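You operate a simulated robot arm through the tools that you are given. There is no shell and no other tool.

You run a simulated robot arm. Do the job below in one go: nothing can be reset, and whatever is moved stays where it is left.

## Task
Steel cap 26 sits askew. Free its two-dot and three-dot bolts, then tighten all four crosswise.

Only the result counts: the job must be done as asked and must still hold three seconds after the hand-in. Knocking over, shifting, dropping, spilling or breaking anything else fails it. Lids that push on must go on centred and level and be pressed home; caps that screw on are set level and turned clockwise until they are tight.

## Robot
A 7-joint arm with a two-finger parallel gripper, fixed in place. Base frame: the origin is at the foot of the arm, x ahead of it, y to its left, z up. Lengths are in mm, angles in rad, forces in N, time in s.
With the tool pointing down near the work surface it reaches from about 360 to 760 mm from the base axis. Its first joint turns from -2.496 to 2.496 rad. Payload 3 kg.
Tool frame: the origin (TCP) lies between the finger pads and is the grasp point; the fingertips stand 30 mm ahead of it; z points along the fingers, y is the line along which they close. The gripper opens to 94 mm. The fingers are 28 mm wide and 10 mm thick; the gripper's body (50 by 96 mm) begins 55 mm behind the TCP.
Orientation is that of the tool frame in the base frame, as [roll, pitch, yaw] about the fixed x, y, z axes, in that order (R = Rz(yaw) Ry(pitch) Rx(roll)). With the fingers straight down and closing along the base's y, the tool's x points along the base's -x, its y along +y and its z along -z.

## Interface
- The arm moves only by the tool arm_command. Its argument "commands" is a list that holds one entry, the list of rows, each a list of 7 numbers: the finger opening in mm, from 0 to 94, then the shift along the tool's x, y, z in mm, then the turn, a rotation vector about the tool's x, y, z in rad. In form: [[[fingers, tx, ty, tz, wx, wy, wz], ...]]. A call has 1 to 20 rows; each row shifts and turns the commanded pose from where the row before left it, along the tool's axes as they then stand. Each row takes 0.2 s and may step no farther than 50 mm and 0.15 rad from the row before; otherwise, or with a gripper value out of range, the whole call is refused. A pose out of reach is approached as far as the arm can. The call stops where the force on the tool passes 40 N (or 10 N more than at its start, if that is more) or the arm is blocked; 0.2 s more then pass. The fingers move at their own pace (about 45 mm/s each) and stop on an object; they squeeze with about 29 N. The grip force told is the motor's: it shows also when the fingers shut on nothing. Time passes only in rows, and 0.2 s behind the last, so rows that do not move let the fingers close. The reply holds the time, the measured pose of the TCP, the force on the tool along the base axes, the opening and the grip force, in the units named above and with some noise, with the torque about the TCP (base axes, N m) and any sound that the robot's microphone picked up.
- Cameras (640 x 400 px; columns grow to the right, rows downward): "scene" is fixed at [400.1, -648.6, 1618.6]; the picture's right is [0.99, -0.14, 0.00], its down [-0.07, -0.53, -0.84] and it looks along [0.12, 0.83, -0.54] (base axes); focal length 316 px, centre (320, 200). "wrist" rides on the gripper at [76, 14, -102] in the tool frame; the picture's right is [-0.18, 0.98, 0.00], its down [-0.75, -0.14, -0.64] and it looks along [-0.63, -0.12, 0.77] (tool axes); focal length 243 px, centre (320, 200). There is no depth. A picture from a camera that has moved, and an enlarged one, comes with that camera's place and axes in the base frame and with its lens.
- get_image(camera): a new picture of that camera. It takes no simulated time.
- raise_lower(by): slides the trunk up (or, below 0, down) by that many mm; the arm rides with it, the base frame stays. It gives what a move gives, with no picture.
- enlarge(camera, box): a new picture of the part [left, top, right, bottom] of that camera's present view, enlarged. It takes no simulated time.
- finish_job(): hands the job in; it is judged then, once.

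Nothing tells you positions but the pictures and the camera data. Unless the task says otherwise, let go and move clear before handing in.

The tools are called after "Request:" by a JSON object that holds its "method" and its "body". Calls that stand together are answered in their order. arm_command: Moves the arm, as the interface text tells. Its arguments: {"type":"object","properties":{"commands":{"type":"array","items":{"type":"array","items":{"type":"array","items":{"type":"number"}}}}},"required":["commands"]} The other tools are called the same way: raise_lower (by) slides the trunk up or down; get_image (camera) takes a picture; enlarge (camera, box) takes an enlarged picture of a part of a camera's view; finish_job () hands the job in.

At the start:

```text
t: 0.0
position: [562.3, -148.6, 1374.1]
tool_rot: [3.141, 0.0, 3.142]
wrist_force: [0.0, 0.1, -0.2]
torque: [-0.01, -0.01, 0.0]
finger_gap: 94.0
finger_force: 0.2
trunk travel left (down, up): [-275.0, 115.0]
```

scene: 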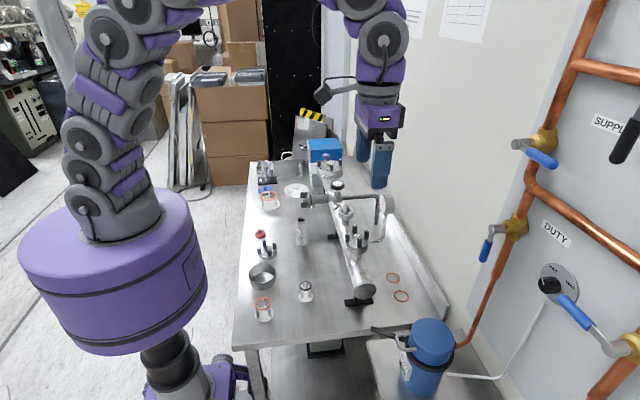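
wrist: 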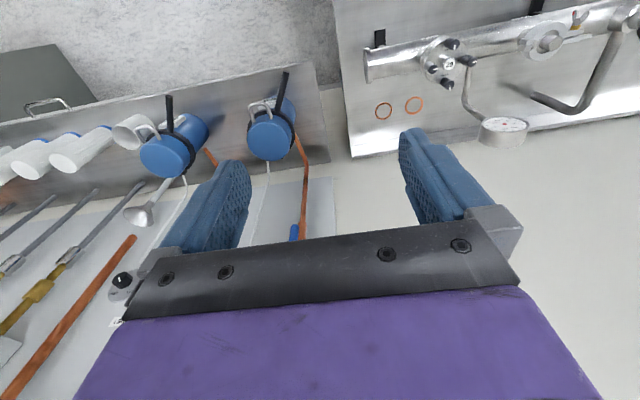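

I see a steel bench with a pipe carrying bolted flanges and a number of loose parts. I'll take enlarged views to find cap 26 and its dot-marked bolts.

Request:
{"method": "enlarge", "body": {"camera": "scene", "box": [300, 170, 420, 245]}}

Request:
{"method": "enlarge", "body": {"camera": "scene", "box": [300, 220, 428, 300]}}

Request:
{"method": "enlarge", "body": {"camera": "scene", "box": [230, 150, 358, 230]}}

Request:
{"method": "enlarge", "body": {"camera": "scene", "box": [230, 220, 358, 330]}}

Request:
{"method": "enlarge", "body": {"camera": "wrist", "box": [330, 0, 640, 160]}}

```text
5.33 times, centred on (360, 208) of scene
camera zoom: at [400.1, -648.6, 1618.6], right [0.99, -0.14, 0.0], down [-0.07, -0.53, -0.84], along [0.12, 0.83, -0.54], focal length 1688 px, centre (107, 160)
```

zoom: 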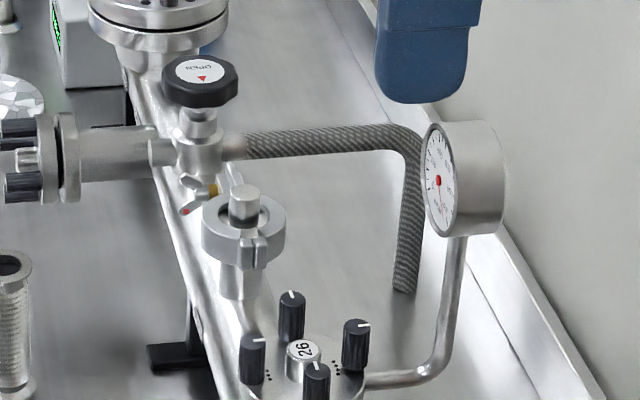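

```text
5.00 times, centred on (364, 260) of scene
camera zoom: at [400.1, -648.6, 1618.6], right [0.99, -0.14, 0.0], down [-0.07, -0.53, -0.84], along [0.12, 0.83, -0.54], focal length 1582 px, centre (100, -100)
```

zoom: 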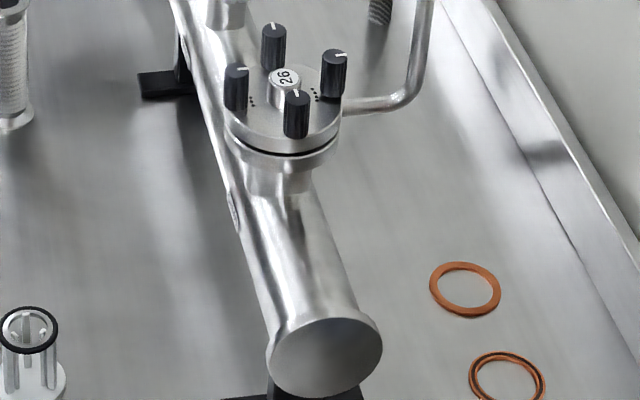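

```text
5.00 times, centred on (294, 190) of scene
camera zoom: at [400.1, -648.6, 1618.6], right [0.99, -0.14, 0.0], down [-0.07, -0.53, -0.84], along [0.12, 0.83, -0.54], focal length 1582 px, centre (450, 250)
```

zoom: 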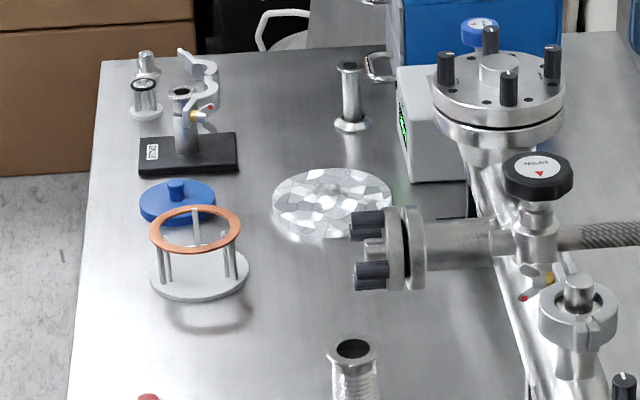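

```text
3.64 times, centred on (294, 275) of scene
camera zoom: at [400.1, -648.6, 1618.6], right [0.99, -0.14, 0.0], down [-0.07, -0.53, -0.84], along [0.12, 0.83, -0.54], focal length 1151 px, centre (414, -73)
```

zoom: 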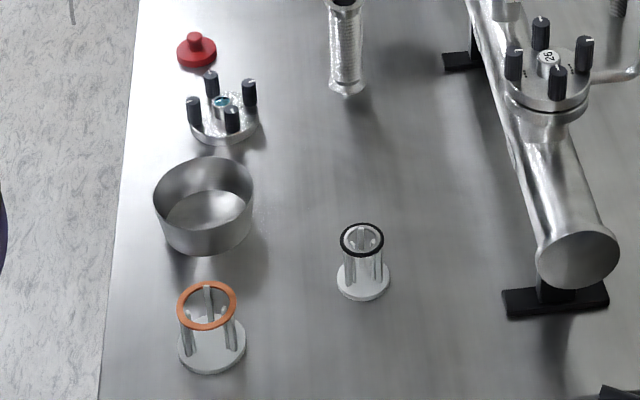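

```text
2.06 times, centred on (485, 80) of wrist
camera zoom: at [486.6, -135.8, 1478.3], right [0.18, 0.98, 0.0], down [0.75, -0.14, 0.64], along [0.63, -0.12, -0.77], focal length 501 px, centre (-21, 448)
```

zoom: 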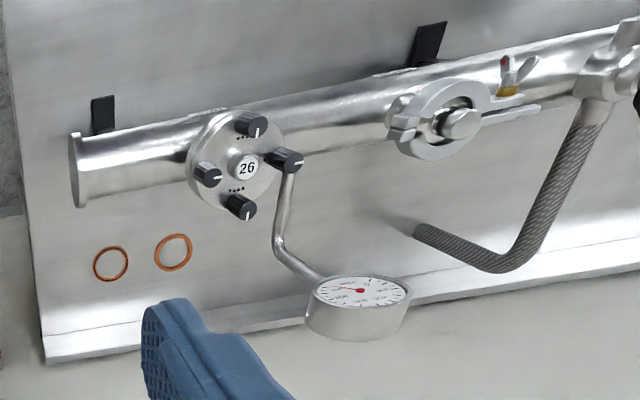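

Cap 26 stands on the pipe, with four black bolts, at roughly (618, 71, 1000). I'll move the wrist camera nearer at a safe height to read the dots.

Request:
{"method": "arm_command", "body": {"commands": [[[94, 7, 40, 21, 0, 0, 0], [94, 7, 40, 21, 0, 0, 0], [94, 7, 40, 21, 0, 0, 0], [94, 7, 40, 21, 0, 0, 0], [94, 7, 40, 21, 0, 0, 0], [94, 7, 40, 21, 0, 0, 0]]]}}

Request:
{"method": "get_image", "body": {"camera": "wrist"}}

Request:
{"method": "get_image", "body": {"camera": "scene"}}

```text
t: 1.4
position: [520.0, 94.4, 1250.2]
tool_rot: [-3.14, 0.002, 3.141]
wrist_force: [0.7, 0.0, -0.2]
torque: [0.04, 0.01, -0.02]
finger_gap: 94.0
finger_force: 0.2
trunk travel left (down, up): [-275.0, 115.0]
```

```text
taken
camera wrist: at [443.1, 108.1, 1353.8], right [0.18, 0.98, 0.0], down [0.75, -0.14, 0.64], along [0.63, -0.12, -0.77], focal length 243 px, centre (320, 200)
```

wrist: 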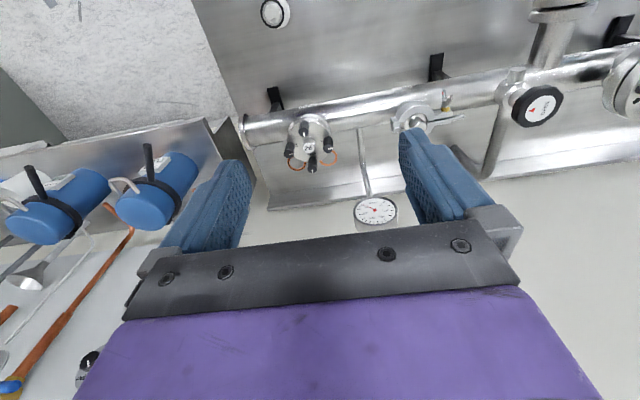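

```text
taken
```

scene: 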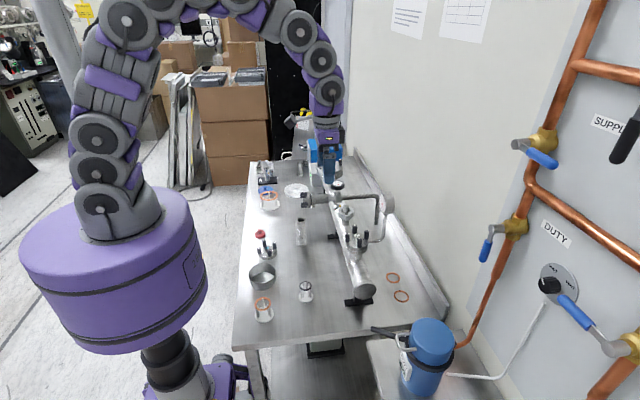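

The cap is in view at roughly (614, 58, 1010). I'll enlarge it to read the dots.

Request:
{"method": "enlarge", "body": {"camera": "wrist", "box": [260, 105, 360, 180]}}

Request:
{"method": "enlarge", "body": {"camera": "scene", "box": [330, 215, 386, 260]}}

```text
5.33 times, centred on (310, 142) of wrist
camera zoom: at [443.1, 108.1, 1353.8], right [0.18, 0.98, 0.0], down [0.75, -0.14, 0.64], along [0.63, -0.12, -0.77], focal length 1294 px, centre (373, 507)
```

zoom: 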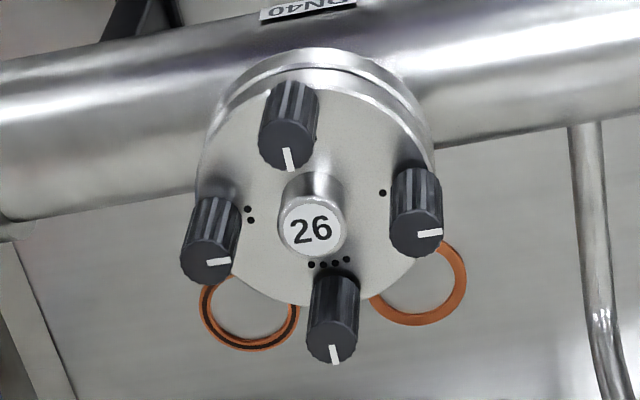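

```text
8.89 times, centred on (358, 238) of scene
camera zoom: at [400.1, -648.6, 1618.6], right [0.99, -0.14, 0.0], down [-0.07, -0.53, -0.84], along [0.12, 0.83, -0.54], focal length 2813 px, centre (-18, -133)
```

zoom: 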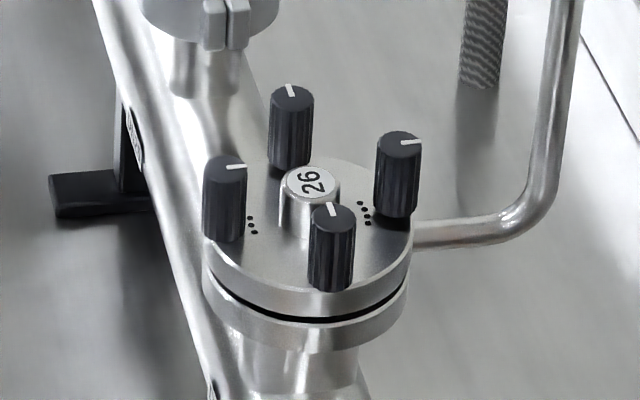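

From the dots, the two-dot bolt is on the -y side with one-dot opposite at +y, and the three-dot bolt is on the -x side with four-dot opposite at +x. I'll lower the trunk for a closer look.

Request:
{"method": "raise_lower", "body": {"by": -130}}

Request:
{"method": "get_image", "body": {"camera": "wrist"}}

Request:
{"method": "enlarge", "body": {"camera": "wrist", "box": [240, 130, 400, 230]}}

Request:
{"method": "get_image", "body": {"camera": "scene"}}

```text
t: 3.0
position: [519.5, 91.9, 1121.6]
tool_rot: [-3.139, 0.0, 3.141]
wrist_force: [-0.8, -0.3, -0.4]
torque: [0.01, 0.0, 0.01]
finger_gap: 93.9
finger_force: 0.0
trunk travel left (down, up): [-145.0, 245.0]
```

```text
taken
camera wrist: at [442.8, 105.2, 1224.5], right [0.18, 0.98, 0.0], down [0.75, -0.14, 0.64], along [0.63, -0.12, -0.77], focal length 243 px, centre (320, 200)
```

wrist: 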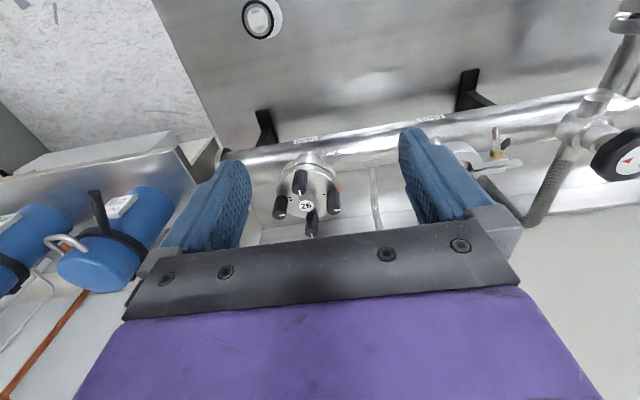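

```text
4.00 times, centred on (320, 180) of wrist
camera zoom: at [442.8, 105.2, 1224.5], right [0.18, 0.98, 0.0], down [0.75, -0.14, 0.64], along [0.63, -0.12, -0.77], focal length 970 px, centre (320, 280)
```

zoom: 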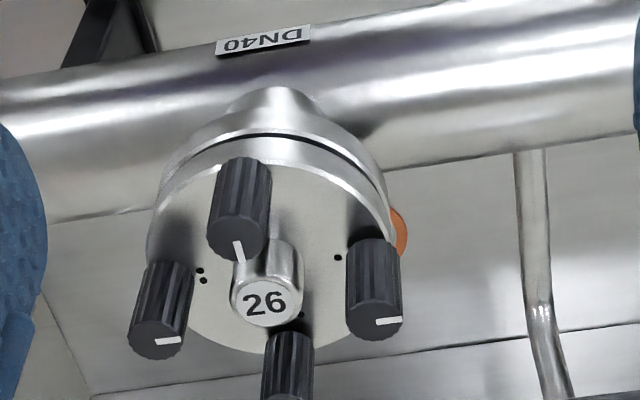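

```text
taken
```

scene: 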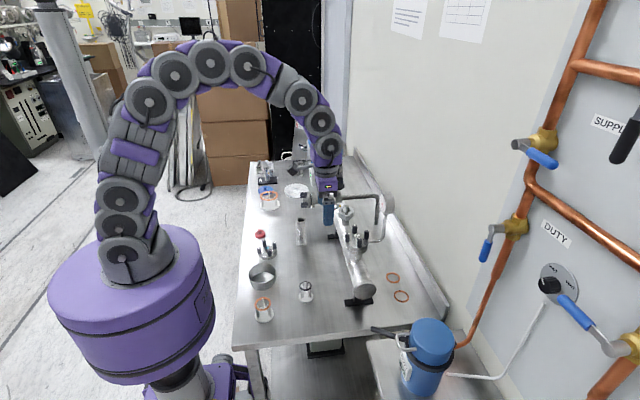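

The hub top is at about (609, 59, 1028). The bolt tops are at about b1 (608, 88.5), b2 (608, 31), b3 (580, 59.5) and b4 (638.5, 59.8), all near z 1040, with b1 and b4 slightly high. First I'll test the wrist's turning range in free air with the fingers narrowed.

Request:
{"method": "arm_command", "body": {"commands": [[[30, 0, 0, 0, 0, 0, 0.15], [30, 0, 0, 0, 0, 0, 0.15], [30, 0, 0, 0, 0, 0, 0.15], [30, 0, 0, 0, 0, 0, 0.15], [30, 0, 0, 0, 0, 0, 0.15], [30, 0, 0, 0, 0, 0, 0.15], [30, 0, 0, 0, 0, 0, 0.15], [30, 0, 0, 0, 0, 0, 0.15], [30, 0, 0, 0, 0, 0, 0.15], [30, 0, 0, 0, 0, 0, 0.15]]]}}

Request:
{"method": "get_image", "body": {"camera": "wrist"}}

```text
t: 5.2
position: [519.3, 91.8, 1120.7]
tool_rot: [3.141, 0.001, 1.639]
wrist_force: [0.7, 0.2, 0.2]
torque: [-0.04, 0.01, 0.01]
finger_gap: 29.9
finger_force: 0.1
trunk travel left (down, up): [-145.0, 245.0]
```

```text
taken
camera wrist: at [528.5, 168.1, 1224.5], right [0.99, -0.12, 0.0], down [-0.09, -0.76, 0.64], along [-0.07, -0.64, -0.77], focal length 243 px, centre (320, 200)
```

wrist: 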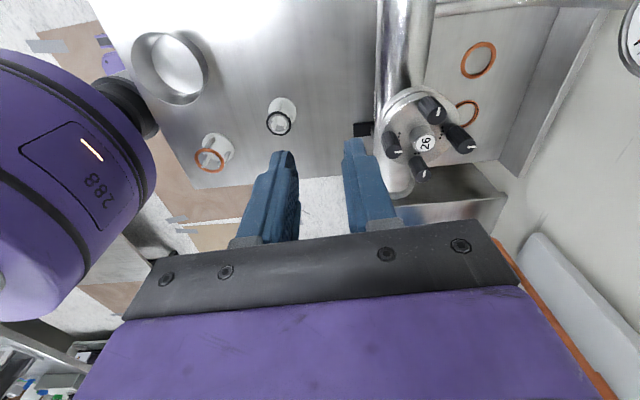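

The wrist turns freely, so I'll move above the two-dot bolt and check alignment from the wrist camera.

Request:
{"method": "arm_command", "body": {"commands": [[[30, -22.4, 28.2, 0, 0, 0, 0], [30, -22.4, 28.2, 0, 0, 0, 0], [30, -22.3, 28.1, 0, 0, 0, 0], [30, 0, 0, 15, 0, 0, 0], [30, 0, 0, 15, 0, 0, 0]]]}}

Request:
{"method": "get_image", "body": {"camera": "wrist"}}

Request:
{"method": "enlarge", "body": {"camera": "scene", "box": [310, 195, 406, 255]}}

```text
t: 6.4
position: [606.9, 29.3, 1090.4]
tool_rot: [-3.139, 0.002, 1.643]
wrist_force: [-0.4, 0.2, 0.7]
torque: [-0.02, -0.02, 0.04]
finger_gap: 30.1
finger_force: 0.1
trunk travel left (down, up): [-145.0, 245.0]
```

```text
taken
camera wrist: at [617.0, 106.4, 1194.2], right [0.99, -0.11, 0.0], down [-0.09, -0.76, 0.64], along [-0.07, -0.64, -0.77], focal length 243 px, centre (320, 200)
```

wrist: 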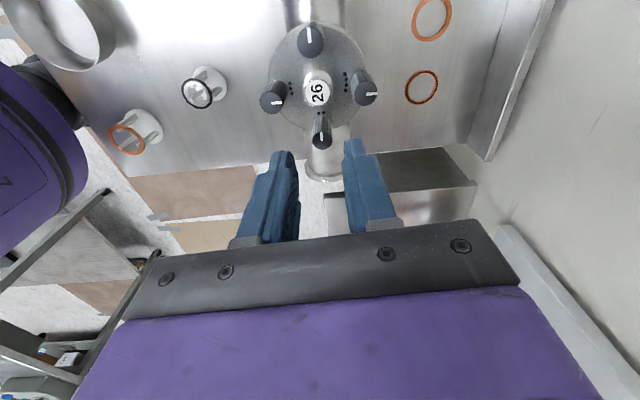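

```text
6.67 times, centred on (358, 225) of scene
camera zoom: at [400.1, -648.6, 1618.6], right [0.99, -0.14, 0.0], down [-0.07, -0.53, -0.84], along [0.12, 0.83, -0.54], focal length 2110 px, centre (67, 33)
```

zoom: 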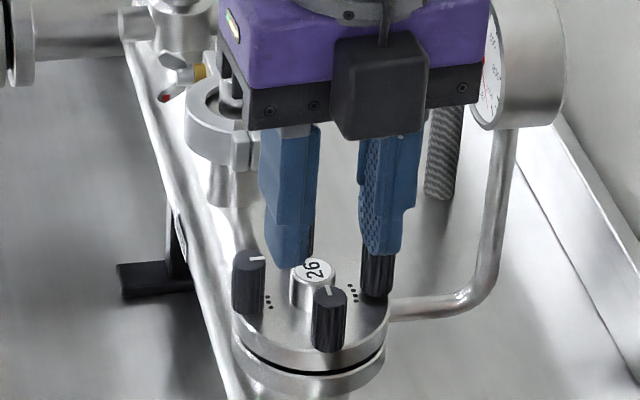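

Request:
{"method": "enlarge", "body": {"camera": "wrist", "box": [240, 10, 400, 160]}}

```text
2.67 times, centred on (320, 85) of wrist
camera zoom: at [617.0, 106.4, 1194.2], right [0.99, -0.11, 0.0], down [-0.09, -0.76, 0.64], along [-0.07, -0.64, -0.77], focal length 647 px, centre (320, 507)
```

zoom: 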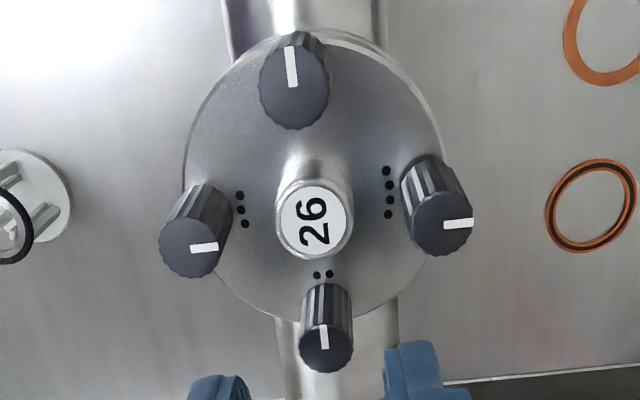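

The four bolts are confirmed, with b2 at about (609.3, 31). I'll descend so the fingertips stay just above the hub top, then close on the two-dot bolt head.

Request:
{"method": "arm_command", "body": {"commands": [[[30, 1.3, 1.1, 11, 0, 0, 0], [30, 0, 0, 10, 0, 0, 0], [30, 0, 0, 10, 0, 0, 0], [30, 0, 0, 0, 0, 0, 0]]]}}

Request:
{"method": "get_image", "body": {"camera": "wrist"}}

Request:
{"method": "enlarge", "body": {"camera": "scene", "box": [310, 195, 406, 255]}}

```text
t: 7.4
position: [607.7, 32.1, 1059.7]
tool_rot: [3.138, 0.001, 1.643]
wrist_force: [-0.2, 0.1, 0.7]
torque: [0.01, -0.03, -0.02]
finger_gap: 29.9
finger_force: 0.1
trunk travel left (down, up): [-145.0, 245.0]
```

```text
taken
camera wrist: at [617.6, 107.9, 1163.6], right [0.99, -0.11, 0.0], down [-0.09, -0.76, 0.64], along [-0.07, -0.64, -0.77], focal length 243 px, centre (320, 200)
```

wrist: 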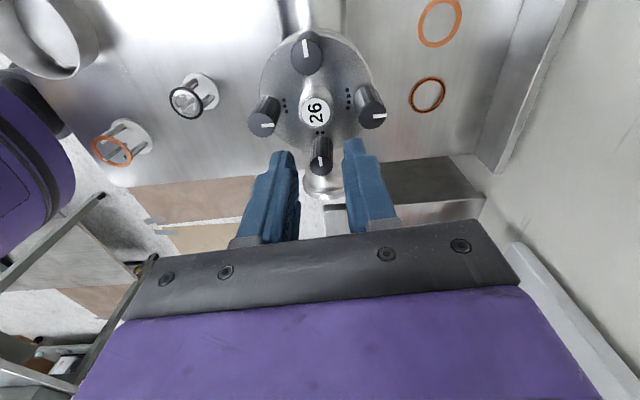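

```text
6.67 times, centred on (358, 225) of scene
camera zoom: at [400.1, -648.6, 1618.6], right [0.99, -0.14, 0.0], down [-0.07, -0.53, -0.84], along [0.12, 0.83, -0.54], focal length 2110 px, centre (67, 33)
```

zoom: 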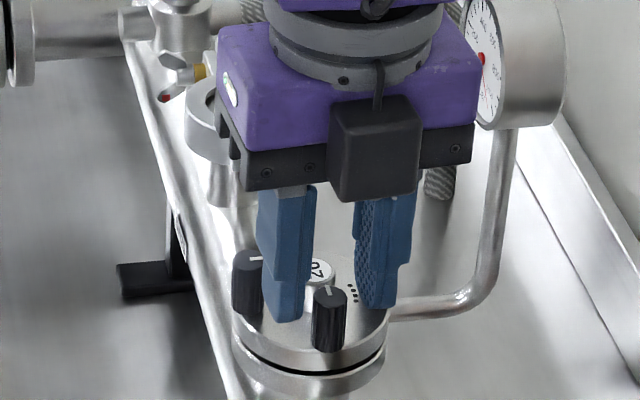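

Request:
{"method": "enlarge", "body": {"camera": "wrist", "box": [250, 90, 390, 250]}}

Request:
{"method": "enlarge", "body": {"camera": "scene", "box": [340, 220, 378, 245]}}

```text
2.50 times, centred on (320, 170) of wrist
camera zoom: at [617.6, 107.9, 1163.6], right [0.99, -0.11, 0.0], down [-0.09, -0.76, 0.64], along [-0.07, -0.64, -0.77], focal length 606 px, centre (320, 275)
```

zoom: 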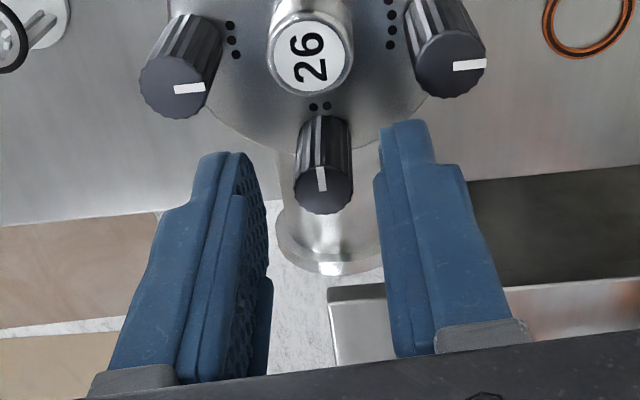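

```text
16.00 times, centred on (359, 232) of scene
camera zoom: at [400.1, -648.6, 1618.6], right [0.99, -0.14, 0.0], down [-0.07, -0.53, -0.84], along [0.12, 0.83, -0.54], focal length 5063 px, centre (-304, -320)
```

zoom: 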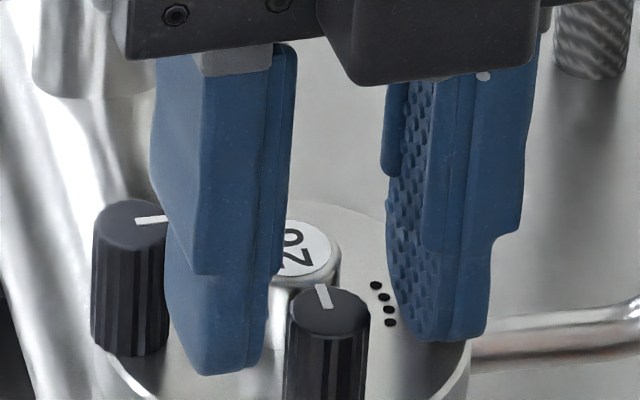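

The bolt head sits between the pads with several millimetres of overlap. I'll drop 1 mm more and close.

Request:
{"method": "arm_command", "body": {"commands": [[[30, 0, 0, 1, 0, 0, 0], [20, 0, 0, 0, 0, 0, 0], [10, 0, 0, 0, 0, 0, 0], [8, 0, 0, 0, 0, 0, 0], [8, 0, 0, 0, 0, 0, 0]]]}}

Request:
{"method": "enlarge", "body": {"camera": "scene", "box": [330, 205, 394, 245]}}

Request:
{"method": "enlarge", "body": {"camera": "wrist", "box": [240, 60, 400, 180]}}

```text
t: 8.6
position: [609.3, 31.1, 1059.2]
tool_rot: [3.14, 0.0, 1.643]
wrist_force: [1.0, 0.2, 1.1]
torque: [0.01, -0.23, 0.01]
finger_gap: 14.3
finger_force: 28.6
trunk travel left (down, up): [-145.0, 245.0]
```

```text
10.00 times, centred on (362, 225) of scene
camera zoom: at [400.1, -648.6, 1618.6], right [0.99, -0.14, 0.0], down [-0.07, -0.53, -0.84], along [0.12, 0.83, -0.54], focal length 3164 px, centre (-100, -50)
```

zoom: 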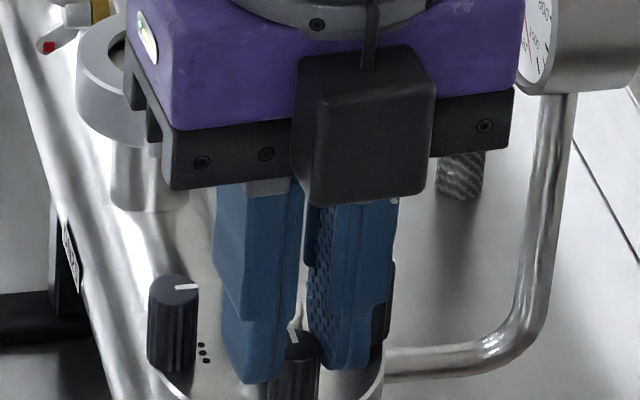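

```text
3.33 times, centred on (320, 120) of wrist
camera zoom: at [618.2, 107.9, 1162.6], right [0.99, -0.11, 0.0], down [-0.09, -0.76, 0.64], along [-0.07, -0.64, -0.77], focal length 809 px, centre (320, 467)
```

zoom: 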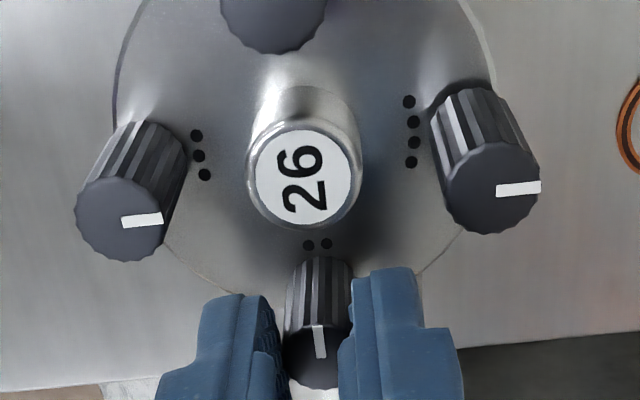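

Gripped at a gap of 14.3 mm. Now I'll turn counter-clockwise (negative about tool z) in a small test to see the response.

Request:
{"method": "arm_command", "body": {"commands": [[[8, 0, 0, 0, 0, 0, -0.1], [8, 0, 0, 0, 0, 0, -0.1], [8, 0, 0, 0, 0, 0, -0.1], [8, 0, 0, 0, 0, 0, -0.1]]]}}

Request:
{"method": "enlarge", "body": {"camera": "wrist", "box": [240, 60, 400, 180]}}

```text
t: 9.6
position: [609.9, 32.3, 1059.3]
tool_rot: [-3.14, 0.001, 2.043]
wrist_force: [-0.9, -0.1, 0.2]
torque: [-0.19, -0.22, -0.06]
finger_gap: 13.9
finger_force: 28.8
trunk travel left (down, up): [-145.0, 245.0]
```

```text
3.33 times, centred on (320, 120) of wrist
camera zoom: at [587.2, 105.1, 1162.5], right [0.96, 0.28, 0.0], down [0.22, -0.73, 0.64], along [0.18, -0.62, -0.77], focal length 809 px, centre (320, 467)
```

zoom: 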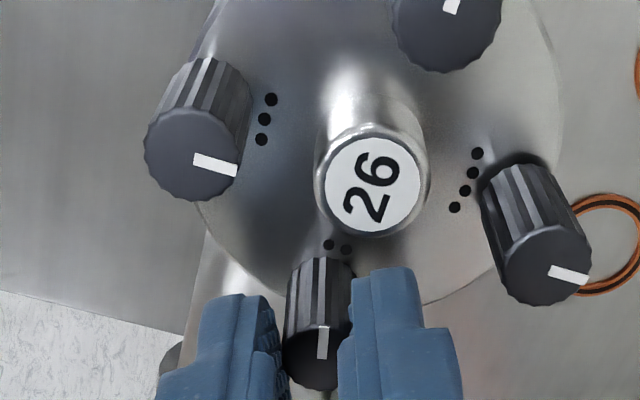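

The bolt turned with the fingers. I'll continue loosening.

Request:
{"method": "arm_command", "body": {"commands": [[[8, 0, 0, 0, 0, 0, -0.15], [8, 0, 0, 0, 0, 0, -0.15], [8, 0, 0, 0, 0, 0, -0.15], [8, 0, 0, 0, 0, 0, -0.15], [8, 0, 0, 0, 0, 0, -0.15], [8, 0, 0, 0, 0, 0, -0.15], [8, 0, 0, 0, 0, 0, -0.15], [8, 0, 0, 0, 0, 0, -0.15]]]}}

Request:
{"method": "enlarge", "body": {"camera": "wrist", "box": [200, 30, 440, 210]}}

Request:
{"method": "enlarge", "body": {"camera": "scene", "box": [330, 215, 394, 255]}}

```text
t: 11.4
position: [609.1, 30.4, 1059.4]
tool_rot: [3.141, 0.0, -3.037]
wrist_force: [-3.2, -3.9, -0.3]
torque: [-0.13, -0.11, -0.03]
finger_gap: 14.0
finger_force: 28.5
trunk travel left (down, up): [-145.0, 245.0]
```

```text
2.22 times, centred on (320, 120) of wrist
camera zoom: at [531.7, 36.4, 1162.9], right [0.08, 1.0, 0.0], down [0.76, -0.06, 0.64], along [0.64, -0.05, -0.77], focal length 539 px, centre (320, 378)
```

zoom: 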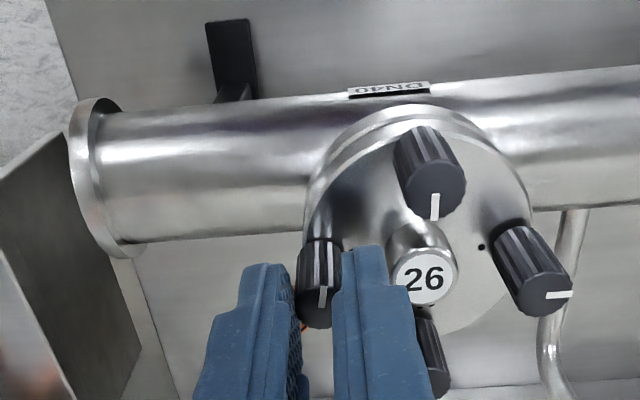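

```text
10.00 times, centred on (362, 235) of scene
camera zoom: at [400.1, -648.6, 1618.6], right [0.99, -0.14, 0.0], down [-0.07, -0.53, -0.84], along [0.12, 0.83, -0.54], focal length 3164 px, centre (-100, -150)
```

zoom: 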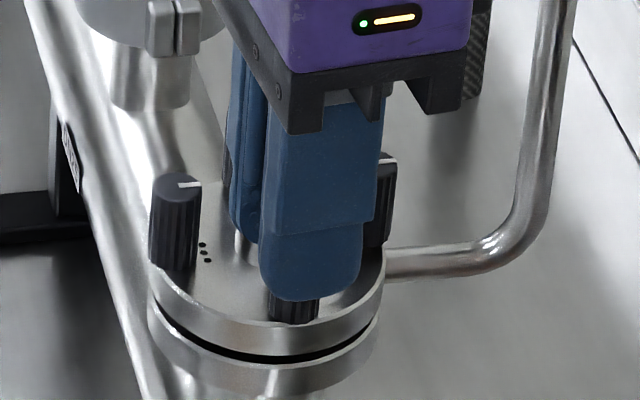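

It's turning well with light forces, so I'll continue loosening the two-dot bolt.

Request:
{"method": "arm_command", "body": {"commands": [[[8, 0, 0, 0, 0, 0, -0.15], [8, 0, 0, 0, 0, 0, -0.15], [8, 0, 0, 0, 0, 0, -0.15], [8, 0, 0, 0, 0, 0, -0.15], [8, 0, 0, 0, 0, 0, -0.15], [8, 0, 0, 0, 0, 0, -0.15], [8, 0, 0, 0, 0, 0, -0.15], [8, 0, 0, 0, 0, 0, -0.15], [8, 0, 0, 0, 0, 0, -0.15], [8, 0, 0, 0, 0, 0, -0.15]]]}}

Request:
{"method": "enlarge", "body": {"camera": "wrist", "box": [200, 30, 440, 210]}}

Request:
{"method": "enlarge", "body": {"camera": "scene", "box": [330, 215, 394, 255]}}

```text
t: 13.6
position: [609.7, 27.9, 1059.6]
tool_rot: [-3.141, 0.001, -1.54]
wrist_force: [10.0, -7.1, 9.8]
torque: [0.08, -0.34, -0.04]
finger_gap: 14.1
finger_force: 28.9
trunk travel left (down, up): [-145.0, 245.0]
```

```text
2.22 times, centred on (320, 120) of wrist
camera zoom: at [597.5, -48.3, 1162.8], right [-0.99, 0.15, 0.0], down [0.12, 0.76, 0.64], along [0.1, 0.64, -0.77], focal length 539 px, centre (320, 378)
```

zoom: 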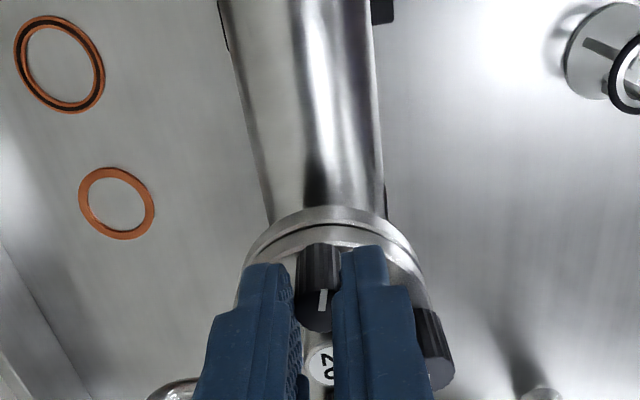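

```text
10.00 times, centred on (362, 235) of scene
camera zoom: at [400.1, -648.6, 1618.6], right [0.99, -0.14, 0.0], down [-0.07, -0.53, -0.84], along [0.12, 0.83, -0.54], focal length 3164 px, centre (-100, -150)
```

zoom: 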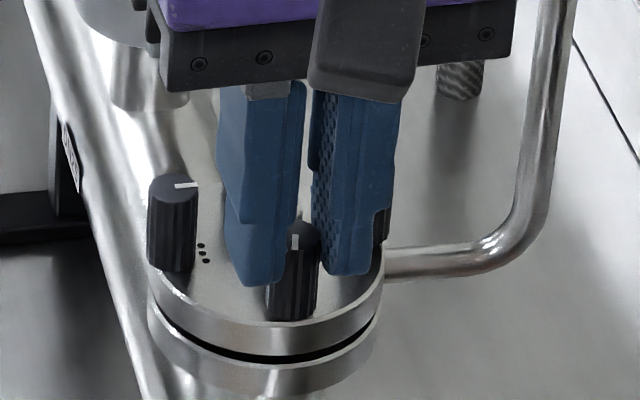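

I've turned it about 3.1 rad in total and side forces are building slightly. I'll release, rise and inspect.

Request:
{"method": "arm_command", "body": {"commands": [[[30, 0, 0, 0, 0, 0, 0], [30, 0, 0, 0, 0, 0, 0], [30, 0, 0, -20, 0, 0, 0], [30, 0, 0, -20, 0, 0, 0]]]}}

Request:
{"method": "enlarge", "body": {"camera": "scene", "box": [330, 215, 394, 255]}}

Request:
{"method": "enlarge", "body": {"camera": "wrist", "box": [200, 30, 440, 210]}}

```text
t: 14.6
position: [611.0, 30.5, 1098.8]
tool_rot: [-3.141, 0.0, -1.543]
wrist_force: [0.8, -0.4, 0.9]
torque: [0.0, 0.01, 0.01]
finger_gap: 30.1
finger_force: 0.1
trunk travel left (down, up): [-145.0, 245.0]
```

```text
10.00 times, centred on (362, 235) of scene
camera zoom: at [400.1, -648.6, 1618.6], right [0.99, -0.14, 0.0], down [-0.07, -0.53, -0.84], along [0.12, 0.83, -0.54], focal length 3164 px, centre (-100, -150)
```

zoom: 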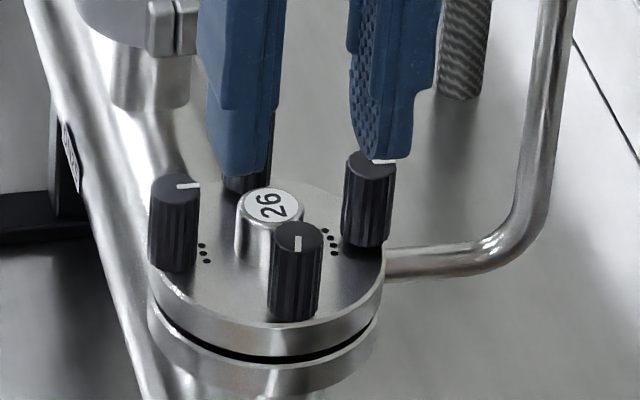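

```text
2.22 times, centred on (320, 120) of wrist
camera zoom: at [598.3, -46.5, 1202.4], right [-0.99, 0.16, 0.0], down [0.12, 0.76, 0.64], along [0.1, 0.63, -0.77], focal length 539 px, centre (320, 378)
```

zoom: 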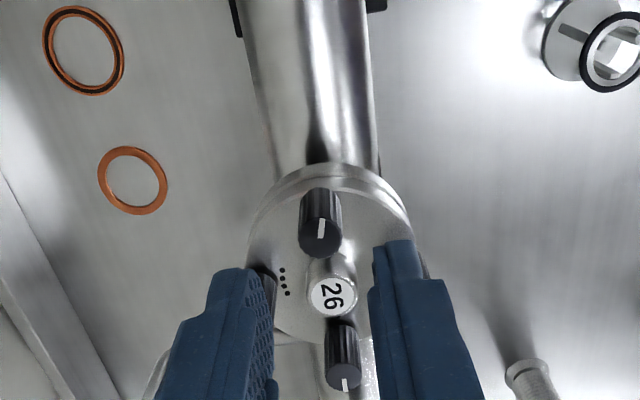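

The two-dot bolt has turned half a turn and risen slightly. I'll turn the wrist back and re-measure before taking the three-dot bolt.

Request:
{"method": "arm_command", "body": {"commands": [[[30, 0, 0, 0, 0, 0, 0.15], [30, 0, 0, 0, 0, 0, 0.15], [30, 0, 0, 0, 0, 0, 0.15], [30, 0, 0, 0, 0, 0, 0.15], [30, 0, 0, 0, 0, 0, 0.15], [30, 0, 0, 0, 0, 0, 0.15], [30, 0, 0, 0, 0, 0, 0.15], [30, 0, 0, 0, 0, 0, 0.15], [30, 0, 0, 0, 0, 0, 0.15], [30, 0, 0, 0, 0, 0, 0.15], [30, 0, 0, 0, 0, 0, 0.15], [30, 0, 0, 0, 0, 0, 0.15], [30, 0, 0, 0, 0, 0, 0.15], [30, 0, 0, 0, 0, 0, 0.15], [30, 0, 0, 0, 0, 0, 0.15], [30, 0, 0, 0, 0, 0, 0.15], [30, 0, 0, 0, 0, 0, 0.15], [30, 0, 0, 0, 0, 0, 0.15], [30, 0, 0, 0, 0, 0, 0.15], [30, 0, 0, 0, 0, 0, 0.15]]]}}

Request:
{"method": "enlarge", "body": {"camera": "wrist", "box": [240, 10, 400, 160]}}

Request:
{"method": "enlarge", "body": {"camera": "scene", "box": [330, 215, 394, 255]}}

```text
t: 18.8
position: [609.3, 32.6, 1099.0]
tool_rot: [3.141, 0.001, 1.739]
wrist_force: [-0.3, 0.1, 0.5]
torque: [0.02, -0.03, 0.0]
finger_gap: 30.1
finger_force: 0.0
trunk travel left (down, up): [-145.0, 245.0]
```

```text
2.67 times, centred on (320, 85) of wrist
camera zoom: at [610.4, 108.8, 1202.2], right [1.0, -0.02, 0.0], down [-0.01, -0.77, 0.64], along [-0.01, -0.64, -0.77], focal length 647 px, centre (320, 507)
```

zoom: 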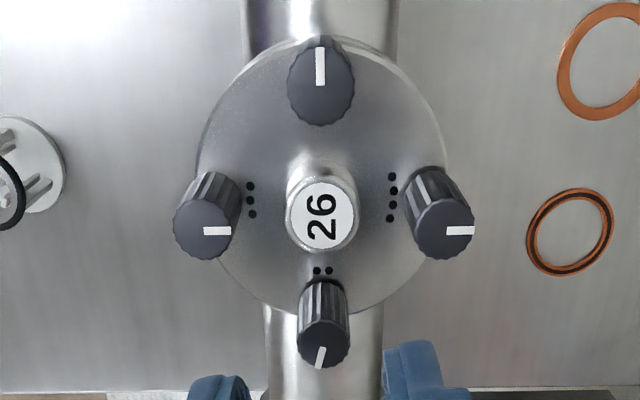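

```text
10.00 times, centred on (362, 235) of scene
camera zoom: at [400.1, -648.6, 1618.6], right [0.99, -0.14, 0.0], down [-0.07, -0.53, -0.84], along [0.12, 0.83, -0.54], focal length 3164 px, centre (-100, -150)
```

zoom: 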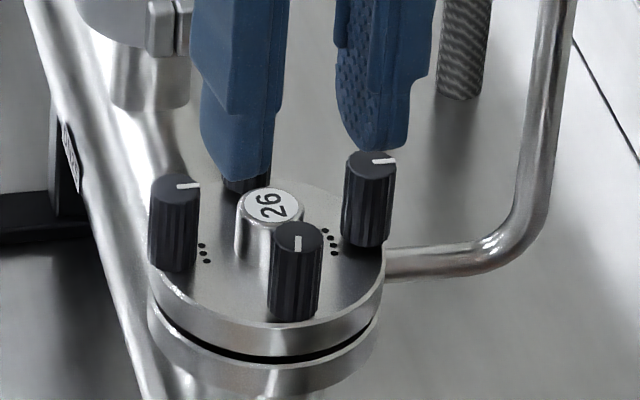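

The three-dot bolt is at about (580.8, 59.2). I'll test turning the wrist further so the fingers straddle it tangentially, clear of the hub, moving above it at the same time.

Request:
{"method": "arm_command", "body": {"commands": [[[30, 0, 0, -10, 0, 0, 0.15], [30, 0, 0, 0, 0, 0, 0.15], [30, 0, 0, 0, 0, 0, 0.15], [30, 0, 0, 0, 0, 0, 0.15], [30, 0, 0, 0, 0, 0, 0.15], [30, 0, 0, 0, 0, 0, 0.15], [30, 0, 0, 0, 0, 0, 0.15], [30, 0, 0, 0, 0, 0, 0.15], [30, 0, 0, 0, 0, 0, 0.15], [30, 0, 0, 0, 0, 0, 0.15]]]}}

Request:
{"method": "get_image", "body": {"camera": "scene"}}

```text
t: 21.0
position: [609.8, 31.1, 1109.4]
tool_rot: [-3.141, 0.0, 0.241]
wrist_force: [-0.1, 0.9, 0.4]
torque: [0.01, -0.01, 0.02]
finger_gap: 30.0
finger_force: 0.1
trunk travel left (down, up): [-145.0, 245.0]
```

```text
taken
```

scene: 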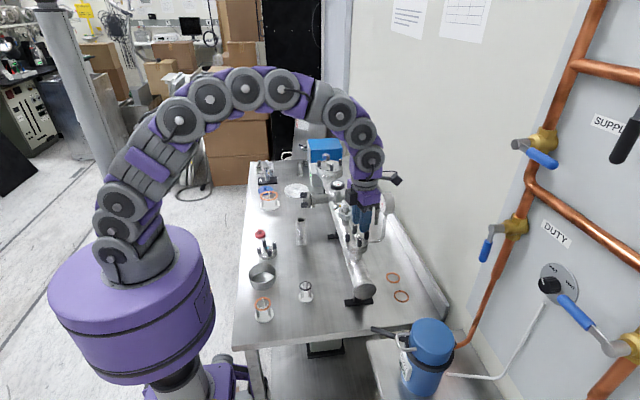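

The wrist reaches yaw 0.24 fine. I'll move over the three-dot bolt and look before the final descent.

Request:
{"method": "arm_command", "body": {"commands": [[[30, -21.4, -33.7, 0, 0, 0, 0], [30, 0, 0, 20, 0, 0, 0], [30, 0, 0, 0, 0, 0, 0]]]}}

Request:
{"method": "enlarge", "body": {"camera": "wrist", "box": [220, 40, 420, 190]}}

Request:
{"method": "enlarge", "body": {"camera": "scene", "box": [330, 205, 394, 245]}}

```text
t: 21.8
position: [579.4, 60.0, 1089.8]
tool_rot: [3.141, -0.002, 0.243]
wrist_force: [0.5, 0.1, 0.1]
torque: [-0.04, 0.01, 0.03]
finger_gap: 30.2
finger_force: 0.0
trunk travel left (down, up): [-145.0, 245.0]
```

```text
2.67 times, centred on (320, 115) of wrist
camera zoom: at [656.8, 62.2, 1192.6], right [0.06, -1.0, 0.0], down [-0.77, -0.04, 0.64], along [-0.64, -0.04, -0.77], focal length 647 px, centre (320, 427)
```

zoom: 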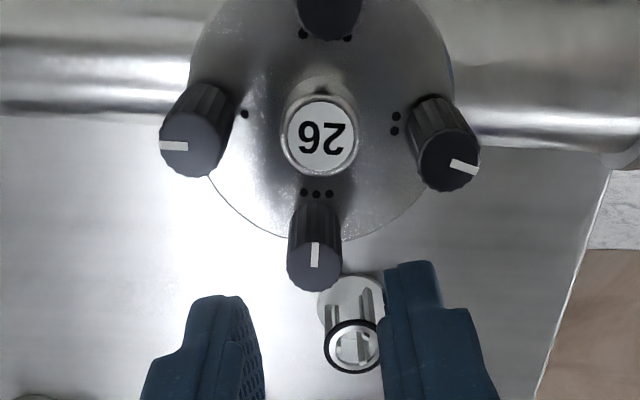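

```text
10.00 times, centred on (362, 225) of scene
camera zoom: at [400.1, -648.6, 1618.6], right [0.99, -0.14, 0.0], down [-0.07, -0.53, -0.84], along [0.12, 0.83, -0.54], focal length 3164 px, centre (-100, -50)
```

zoom: 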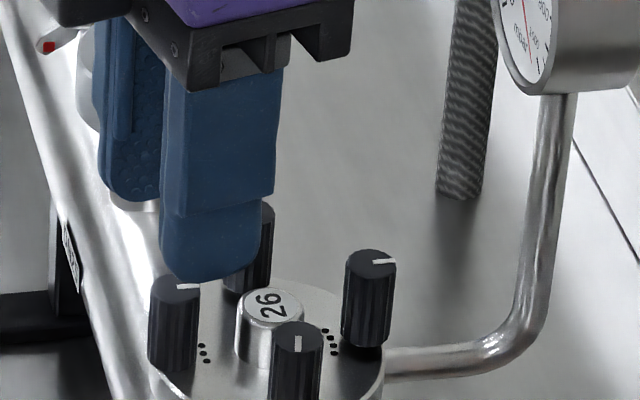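

Aligned within about 1 mm, so I'll descend and close on the three-dot bolt.

Request:
{"method": "arm_command", "body": {"commands": [[[30, 1.0, 0, 10, 0, 0, 0], [30, 0, 0, 10, 0, 0, 0], [30, 0, 0, 10, 0, 0, 0], [20, 0, 0, 0, 0, 0, 0], [10, 0, 0, 0, 0, 0, 0], [8, 0, 0, 0, 0, 0, 0], [8, 0, 0, 0, 0, 0, 0]]]}}

Request:
{"method": "enlarge", "body": {"camera": "wrist", "box": [220, 40, 420, 190]}}

Request:
{"method": "enlarge", "body": {"camera": "scene", "box": [330, 205, 394, 245]}}

```text
t: 23.4
position: [580.1, 61.7, 1058.6]
tool_rot: [3.14, -0.002, 0.243]
wrist_force: [1.5, 2.3, 3.9]
torque: [0.16, -0.19, 0.02]
finger_gap: 13.7
finger_force: 28.7
trunk travel left (down, up): [-145.0, 245.0]
```

```text
2.67 times, centred on (320, 115) of wrist
camera zoom: at [658.5, 63.9, 1162.3], right [0.06, -1.0, 0.0], down [-0.77, -0.04, 0.64], along [-0.64, -0.04, -0.77], focal length 647 px, centre (320, 427)
```

zoom: 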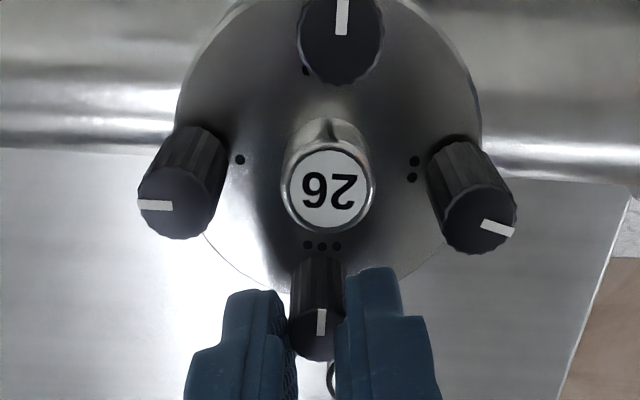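

```text
10.00 times, centred on (362, 225) of scene
camera zoom: at [400.1, -648.6, 1618.6], right [0.99, -0.14, 0.0], down [-0.07, -0.53, -0.84], along [0.12, 0.83, -0.54], focal length 3164 px, centre (-100, -50)
```

zoom: 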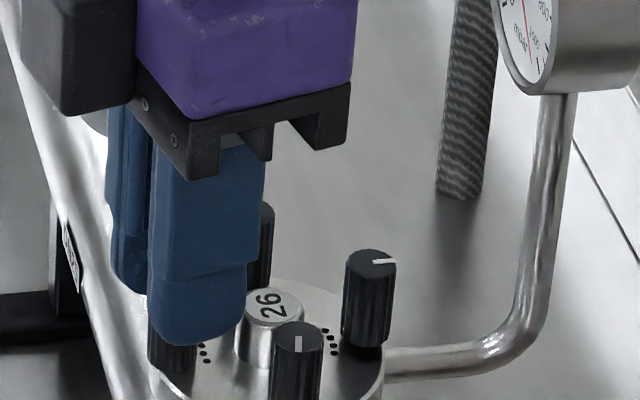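

Gripped. Now I'll loosen the three-dot bolt in stages.

Request:
{"method": "arm_command", "body": {"commands": [[[8, 0, 0, 0, 0, 0, -0.1], [8, 0, 0, 0, 0, 0, -0.1], [8, 0, 0, 0, 0, 0, -0.1], [8, 0, 0, 0, 0, 0, -0.1], [8, 0, 0, 0, 0, 0, -0.15], [8, 0, 0, 0, 0, 0, -0.15], [8, 0, 0, 0, 0, 0, -0.15], [8, 0, 0, 0, 0, 0, -0.15], [8, 0, 0, 0, 0, 0, -0.15], [8, 0, 0, 0, 0, 0, -0.15], [8, 0, 0, 0, 0, 0, -0.15], [8, 0, 0, 0, 0, 0, -0.15]]]}}

Request:
{"method": "enlarge", "body": {"camera": "wrist", "box": [220, 40, 420, 190]}}

```text
t: 26.0
position: [580.3, 61.2, 1059.6]
tool_rot: [3.142, 0.0, 1.845]
wrist_force: [-2.7, 2.3, 0.2]
torque: [0.18, 0.15, -0.05]
finger_gap: 13.8
finger_force: 28.9
trunk travel left (down, up): [-145.0, 245.0]
```

```text
2.67 times, centred on (320, 115) of wrist
camera zoom: at [574.0, 136.9, 1162.2], right [1.0, 0.09, 0.0], down [0.07, -0.76, 0.64], along [0.06, -0.64, -0.77], focal length 647 px, centre (320, 427)
```

zoom: 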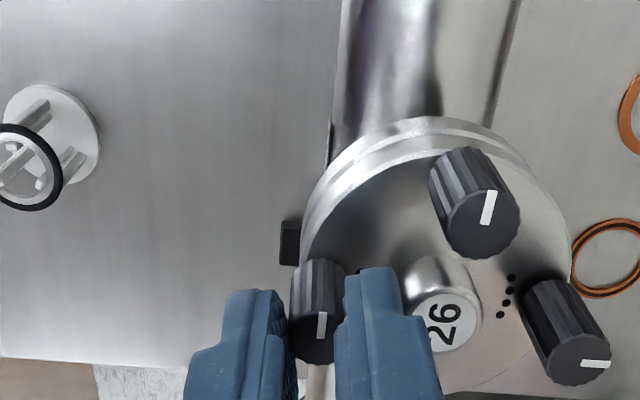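

It's following well, so I'll continue another 1.5 rad.

Request:
{"method": "arm_command", "body": {"commands": [[[8, 0, 0, 0, 0, 0, -0.15], [8, 0, 0, 0, 0, 0, -0.15], [8, 0, 0, 0, 0, 0, -0.15], [8, 0, 0, 0, 0, 0, -0.15], [8, 0, 0, 0, 0, 0, -0.15], [8, 0, 0, 0, 0, 0, -0.15], [8, 0, 0, 0, 0, 0, -0.15], [8, 0, 0, 0, 0, 0, -0.15], [8, 0, 0, 0, 0, 0, -0.15], [8, 0, 0, 0, 0, 0, -0.15]]]}}

Request:
{"method": "enlarge", "body": {"camera": "wrist", "box": [220, 40, 420, 190]}}

Request:
{"method": "enlarge", "body": {"camera": "scene", "box": [330, 215, 394, 255]}}

```text
t: 28.2
position: [580.1, 59.0, 1058.8]
tool_rot: [-3.141, -0.001, -2.939]
wrist_force: [-8.3, 4.6, -0.4]
torque: [0.19, 0.54, 0.0]
finger_gap: 13.8
finger_force: 29.5
trunk travel left (down, up): [-145.0, 245.0]
```

```text
2.67 times, centred on (320, 115) of wrist
camera zoom: at [503.5, 57.7, 1162.3], right [-0.02, 1.0, 0.0], down [0.77, 0.01, 0.64], along [0.64, 0.01, -0.77], focal length 647 px, centre (320, 427)
```

zoom: 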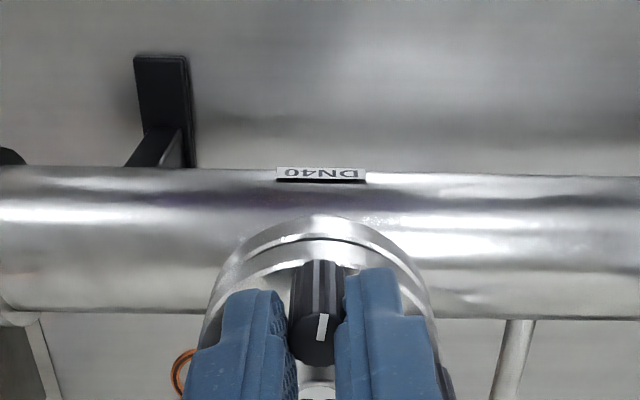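

```text
10.00 times, centred on (362, 235) of scene
camera zoom: at [400.1, -648.6, 1618.6], right [0.99, -0.14, 0.0], down [-0.07, -0.53, -0.84], along [0.12, 0.83, -0.54], focal length 3164 px, centre (-100, -150)
```

zoom: 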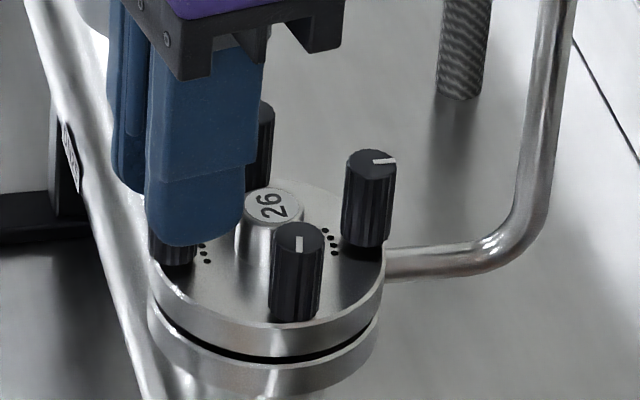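

The three-dot bolt has also turned about half a turn. I'll release and inspect the cap.

Request:
{"method": "arm_command", "body": {"commands": [[[30, 0, 0, 0, 0, 0, 0], [30, 0, 0, 0, 0, 0, 0], [30, 0, 0, -20, 0, 0, 0], [30, 0, 0, -20, 0, 0, 0], [30, 30, 0, -20, 0, 0, 0]]]}}

Request:
{"method": "enlarge", "body": {"camera": "scene", "box": [334, 220, 382, 250]}}

Request:
{"method": "enlarge", "body": {"camera": "wrist", "box": [220, 60, 420, 210]}}

```text
t: 29.4
position: [550.3, 53.7, 1116.0]
tool_rot: [-3.139, -0.001, -2.94]
wrist_force: [0.1, 0.7, -0.3]
torque: [-0.01, 0.05, 0.0]
finger_gap: 30.1
finger_force: 0.1
trunk travel left (down, up): [-145.0, 245.0]
```

```text
13.33 times, centred on (358, 235) of scene
camera zoom: at [400.1, -648.6, 1618.6], right [0.99, -0.14, 0.0], down [-0.07, -0.53, -0.84], along [0.12, 0.83, -0.54], focal length 4219 px, centre (-187, -267)
```

zoom: 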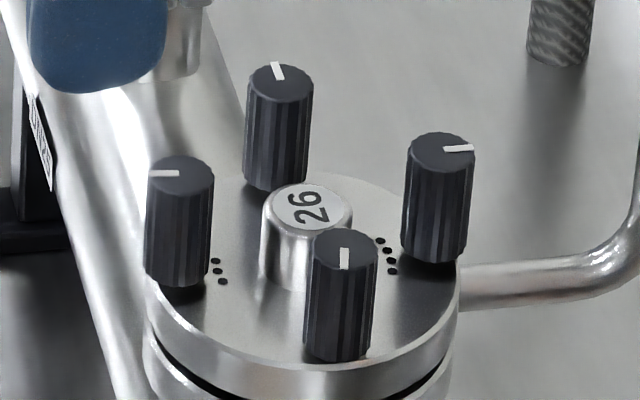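

```text
2.67 times, centred on (320, 135) of wrist
camera zoom: at [473.1, 52.4, 1221.1], right [-0.02, 1.0, 0.0], down [0.77, 0.01, 0.64], along [0.64, 0.01, -0.77], focal length 647 px, centre (320, 373)
```

zoom: 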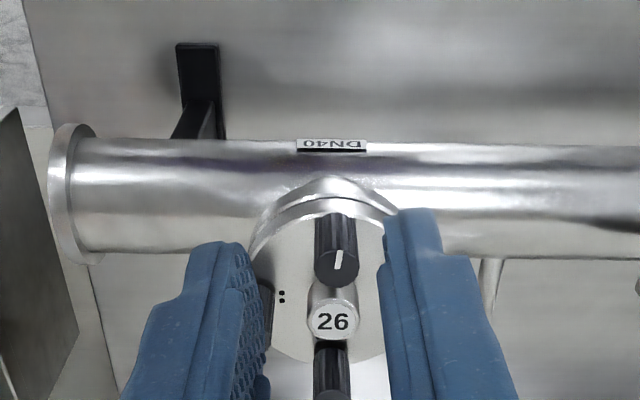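

Request:
{"method": "enlarge", "body": {"camera": "scene", "box": [338, 236, 378, 261]}}

Request:
{"method": "enlarge", "body": {"camera": "wrist", "box": [290, 120, 370, 180]}}

```text
16.00 times, centred on (358, 248) of scene
camera zoom: at [400.1, -648.6, 1618.6], right [0.99, -0.14, 0.0], down [-0.07, -0.53, -0.84], along [0.12, 0.83, -0.54], focal length 5063 px, centre (-288, -576)
```

zoom: 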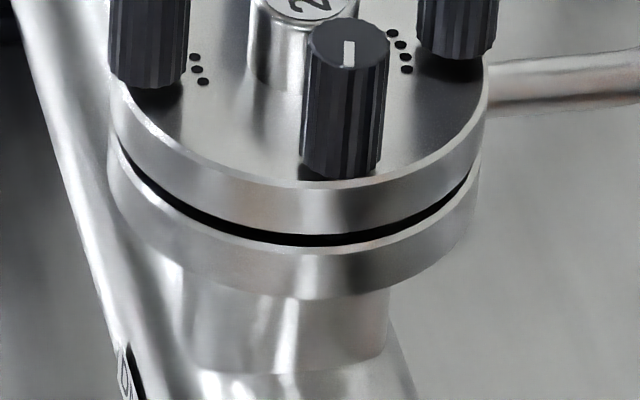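

```text
6.67 times, centred on (330, 150) of wrist
camera zoom: at [473.1, 52.4, 1221.1], right [-0.02, 1.0, 0.0], down [0.77, 0.01, 0.64], along [0.64, 0.01, -0.77], focal length 1618 px, centre (253, 533)
```

zoom: 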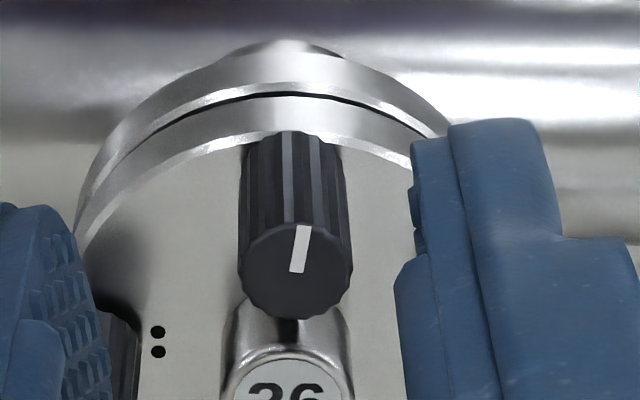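

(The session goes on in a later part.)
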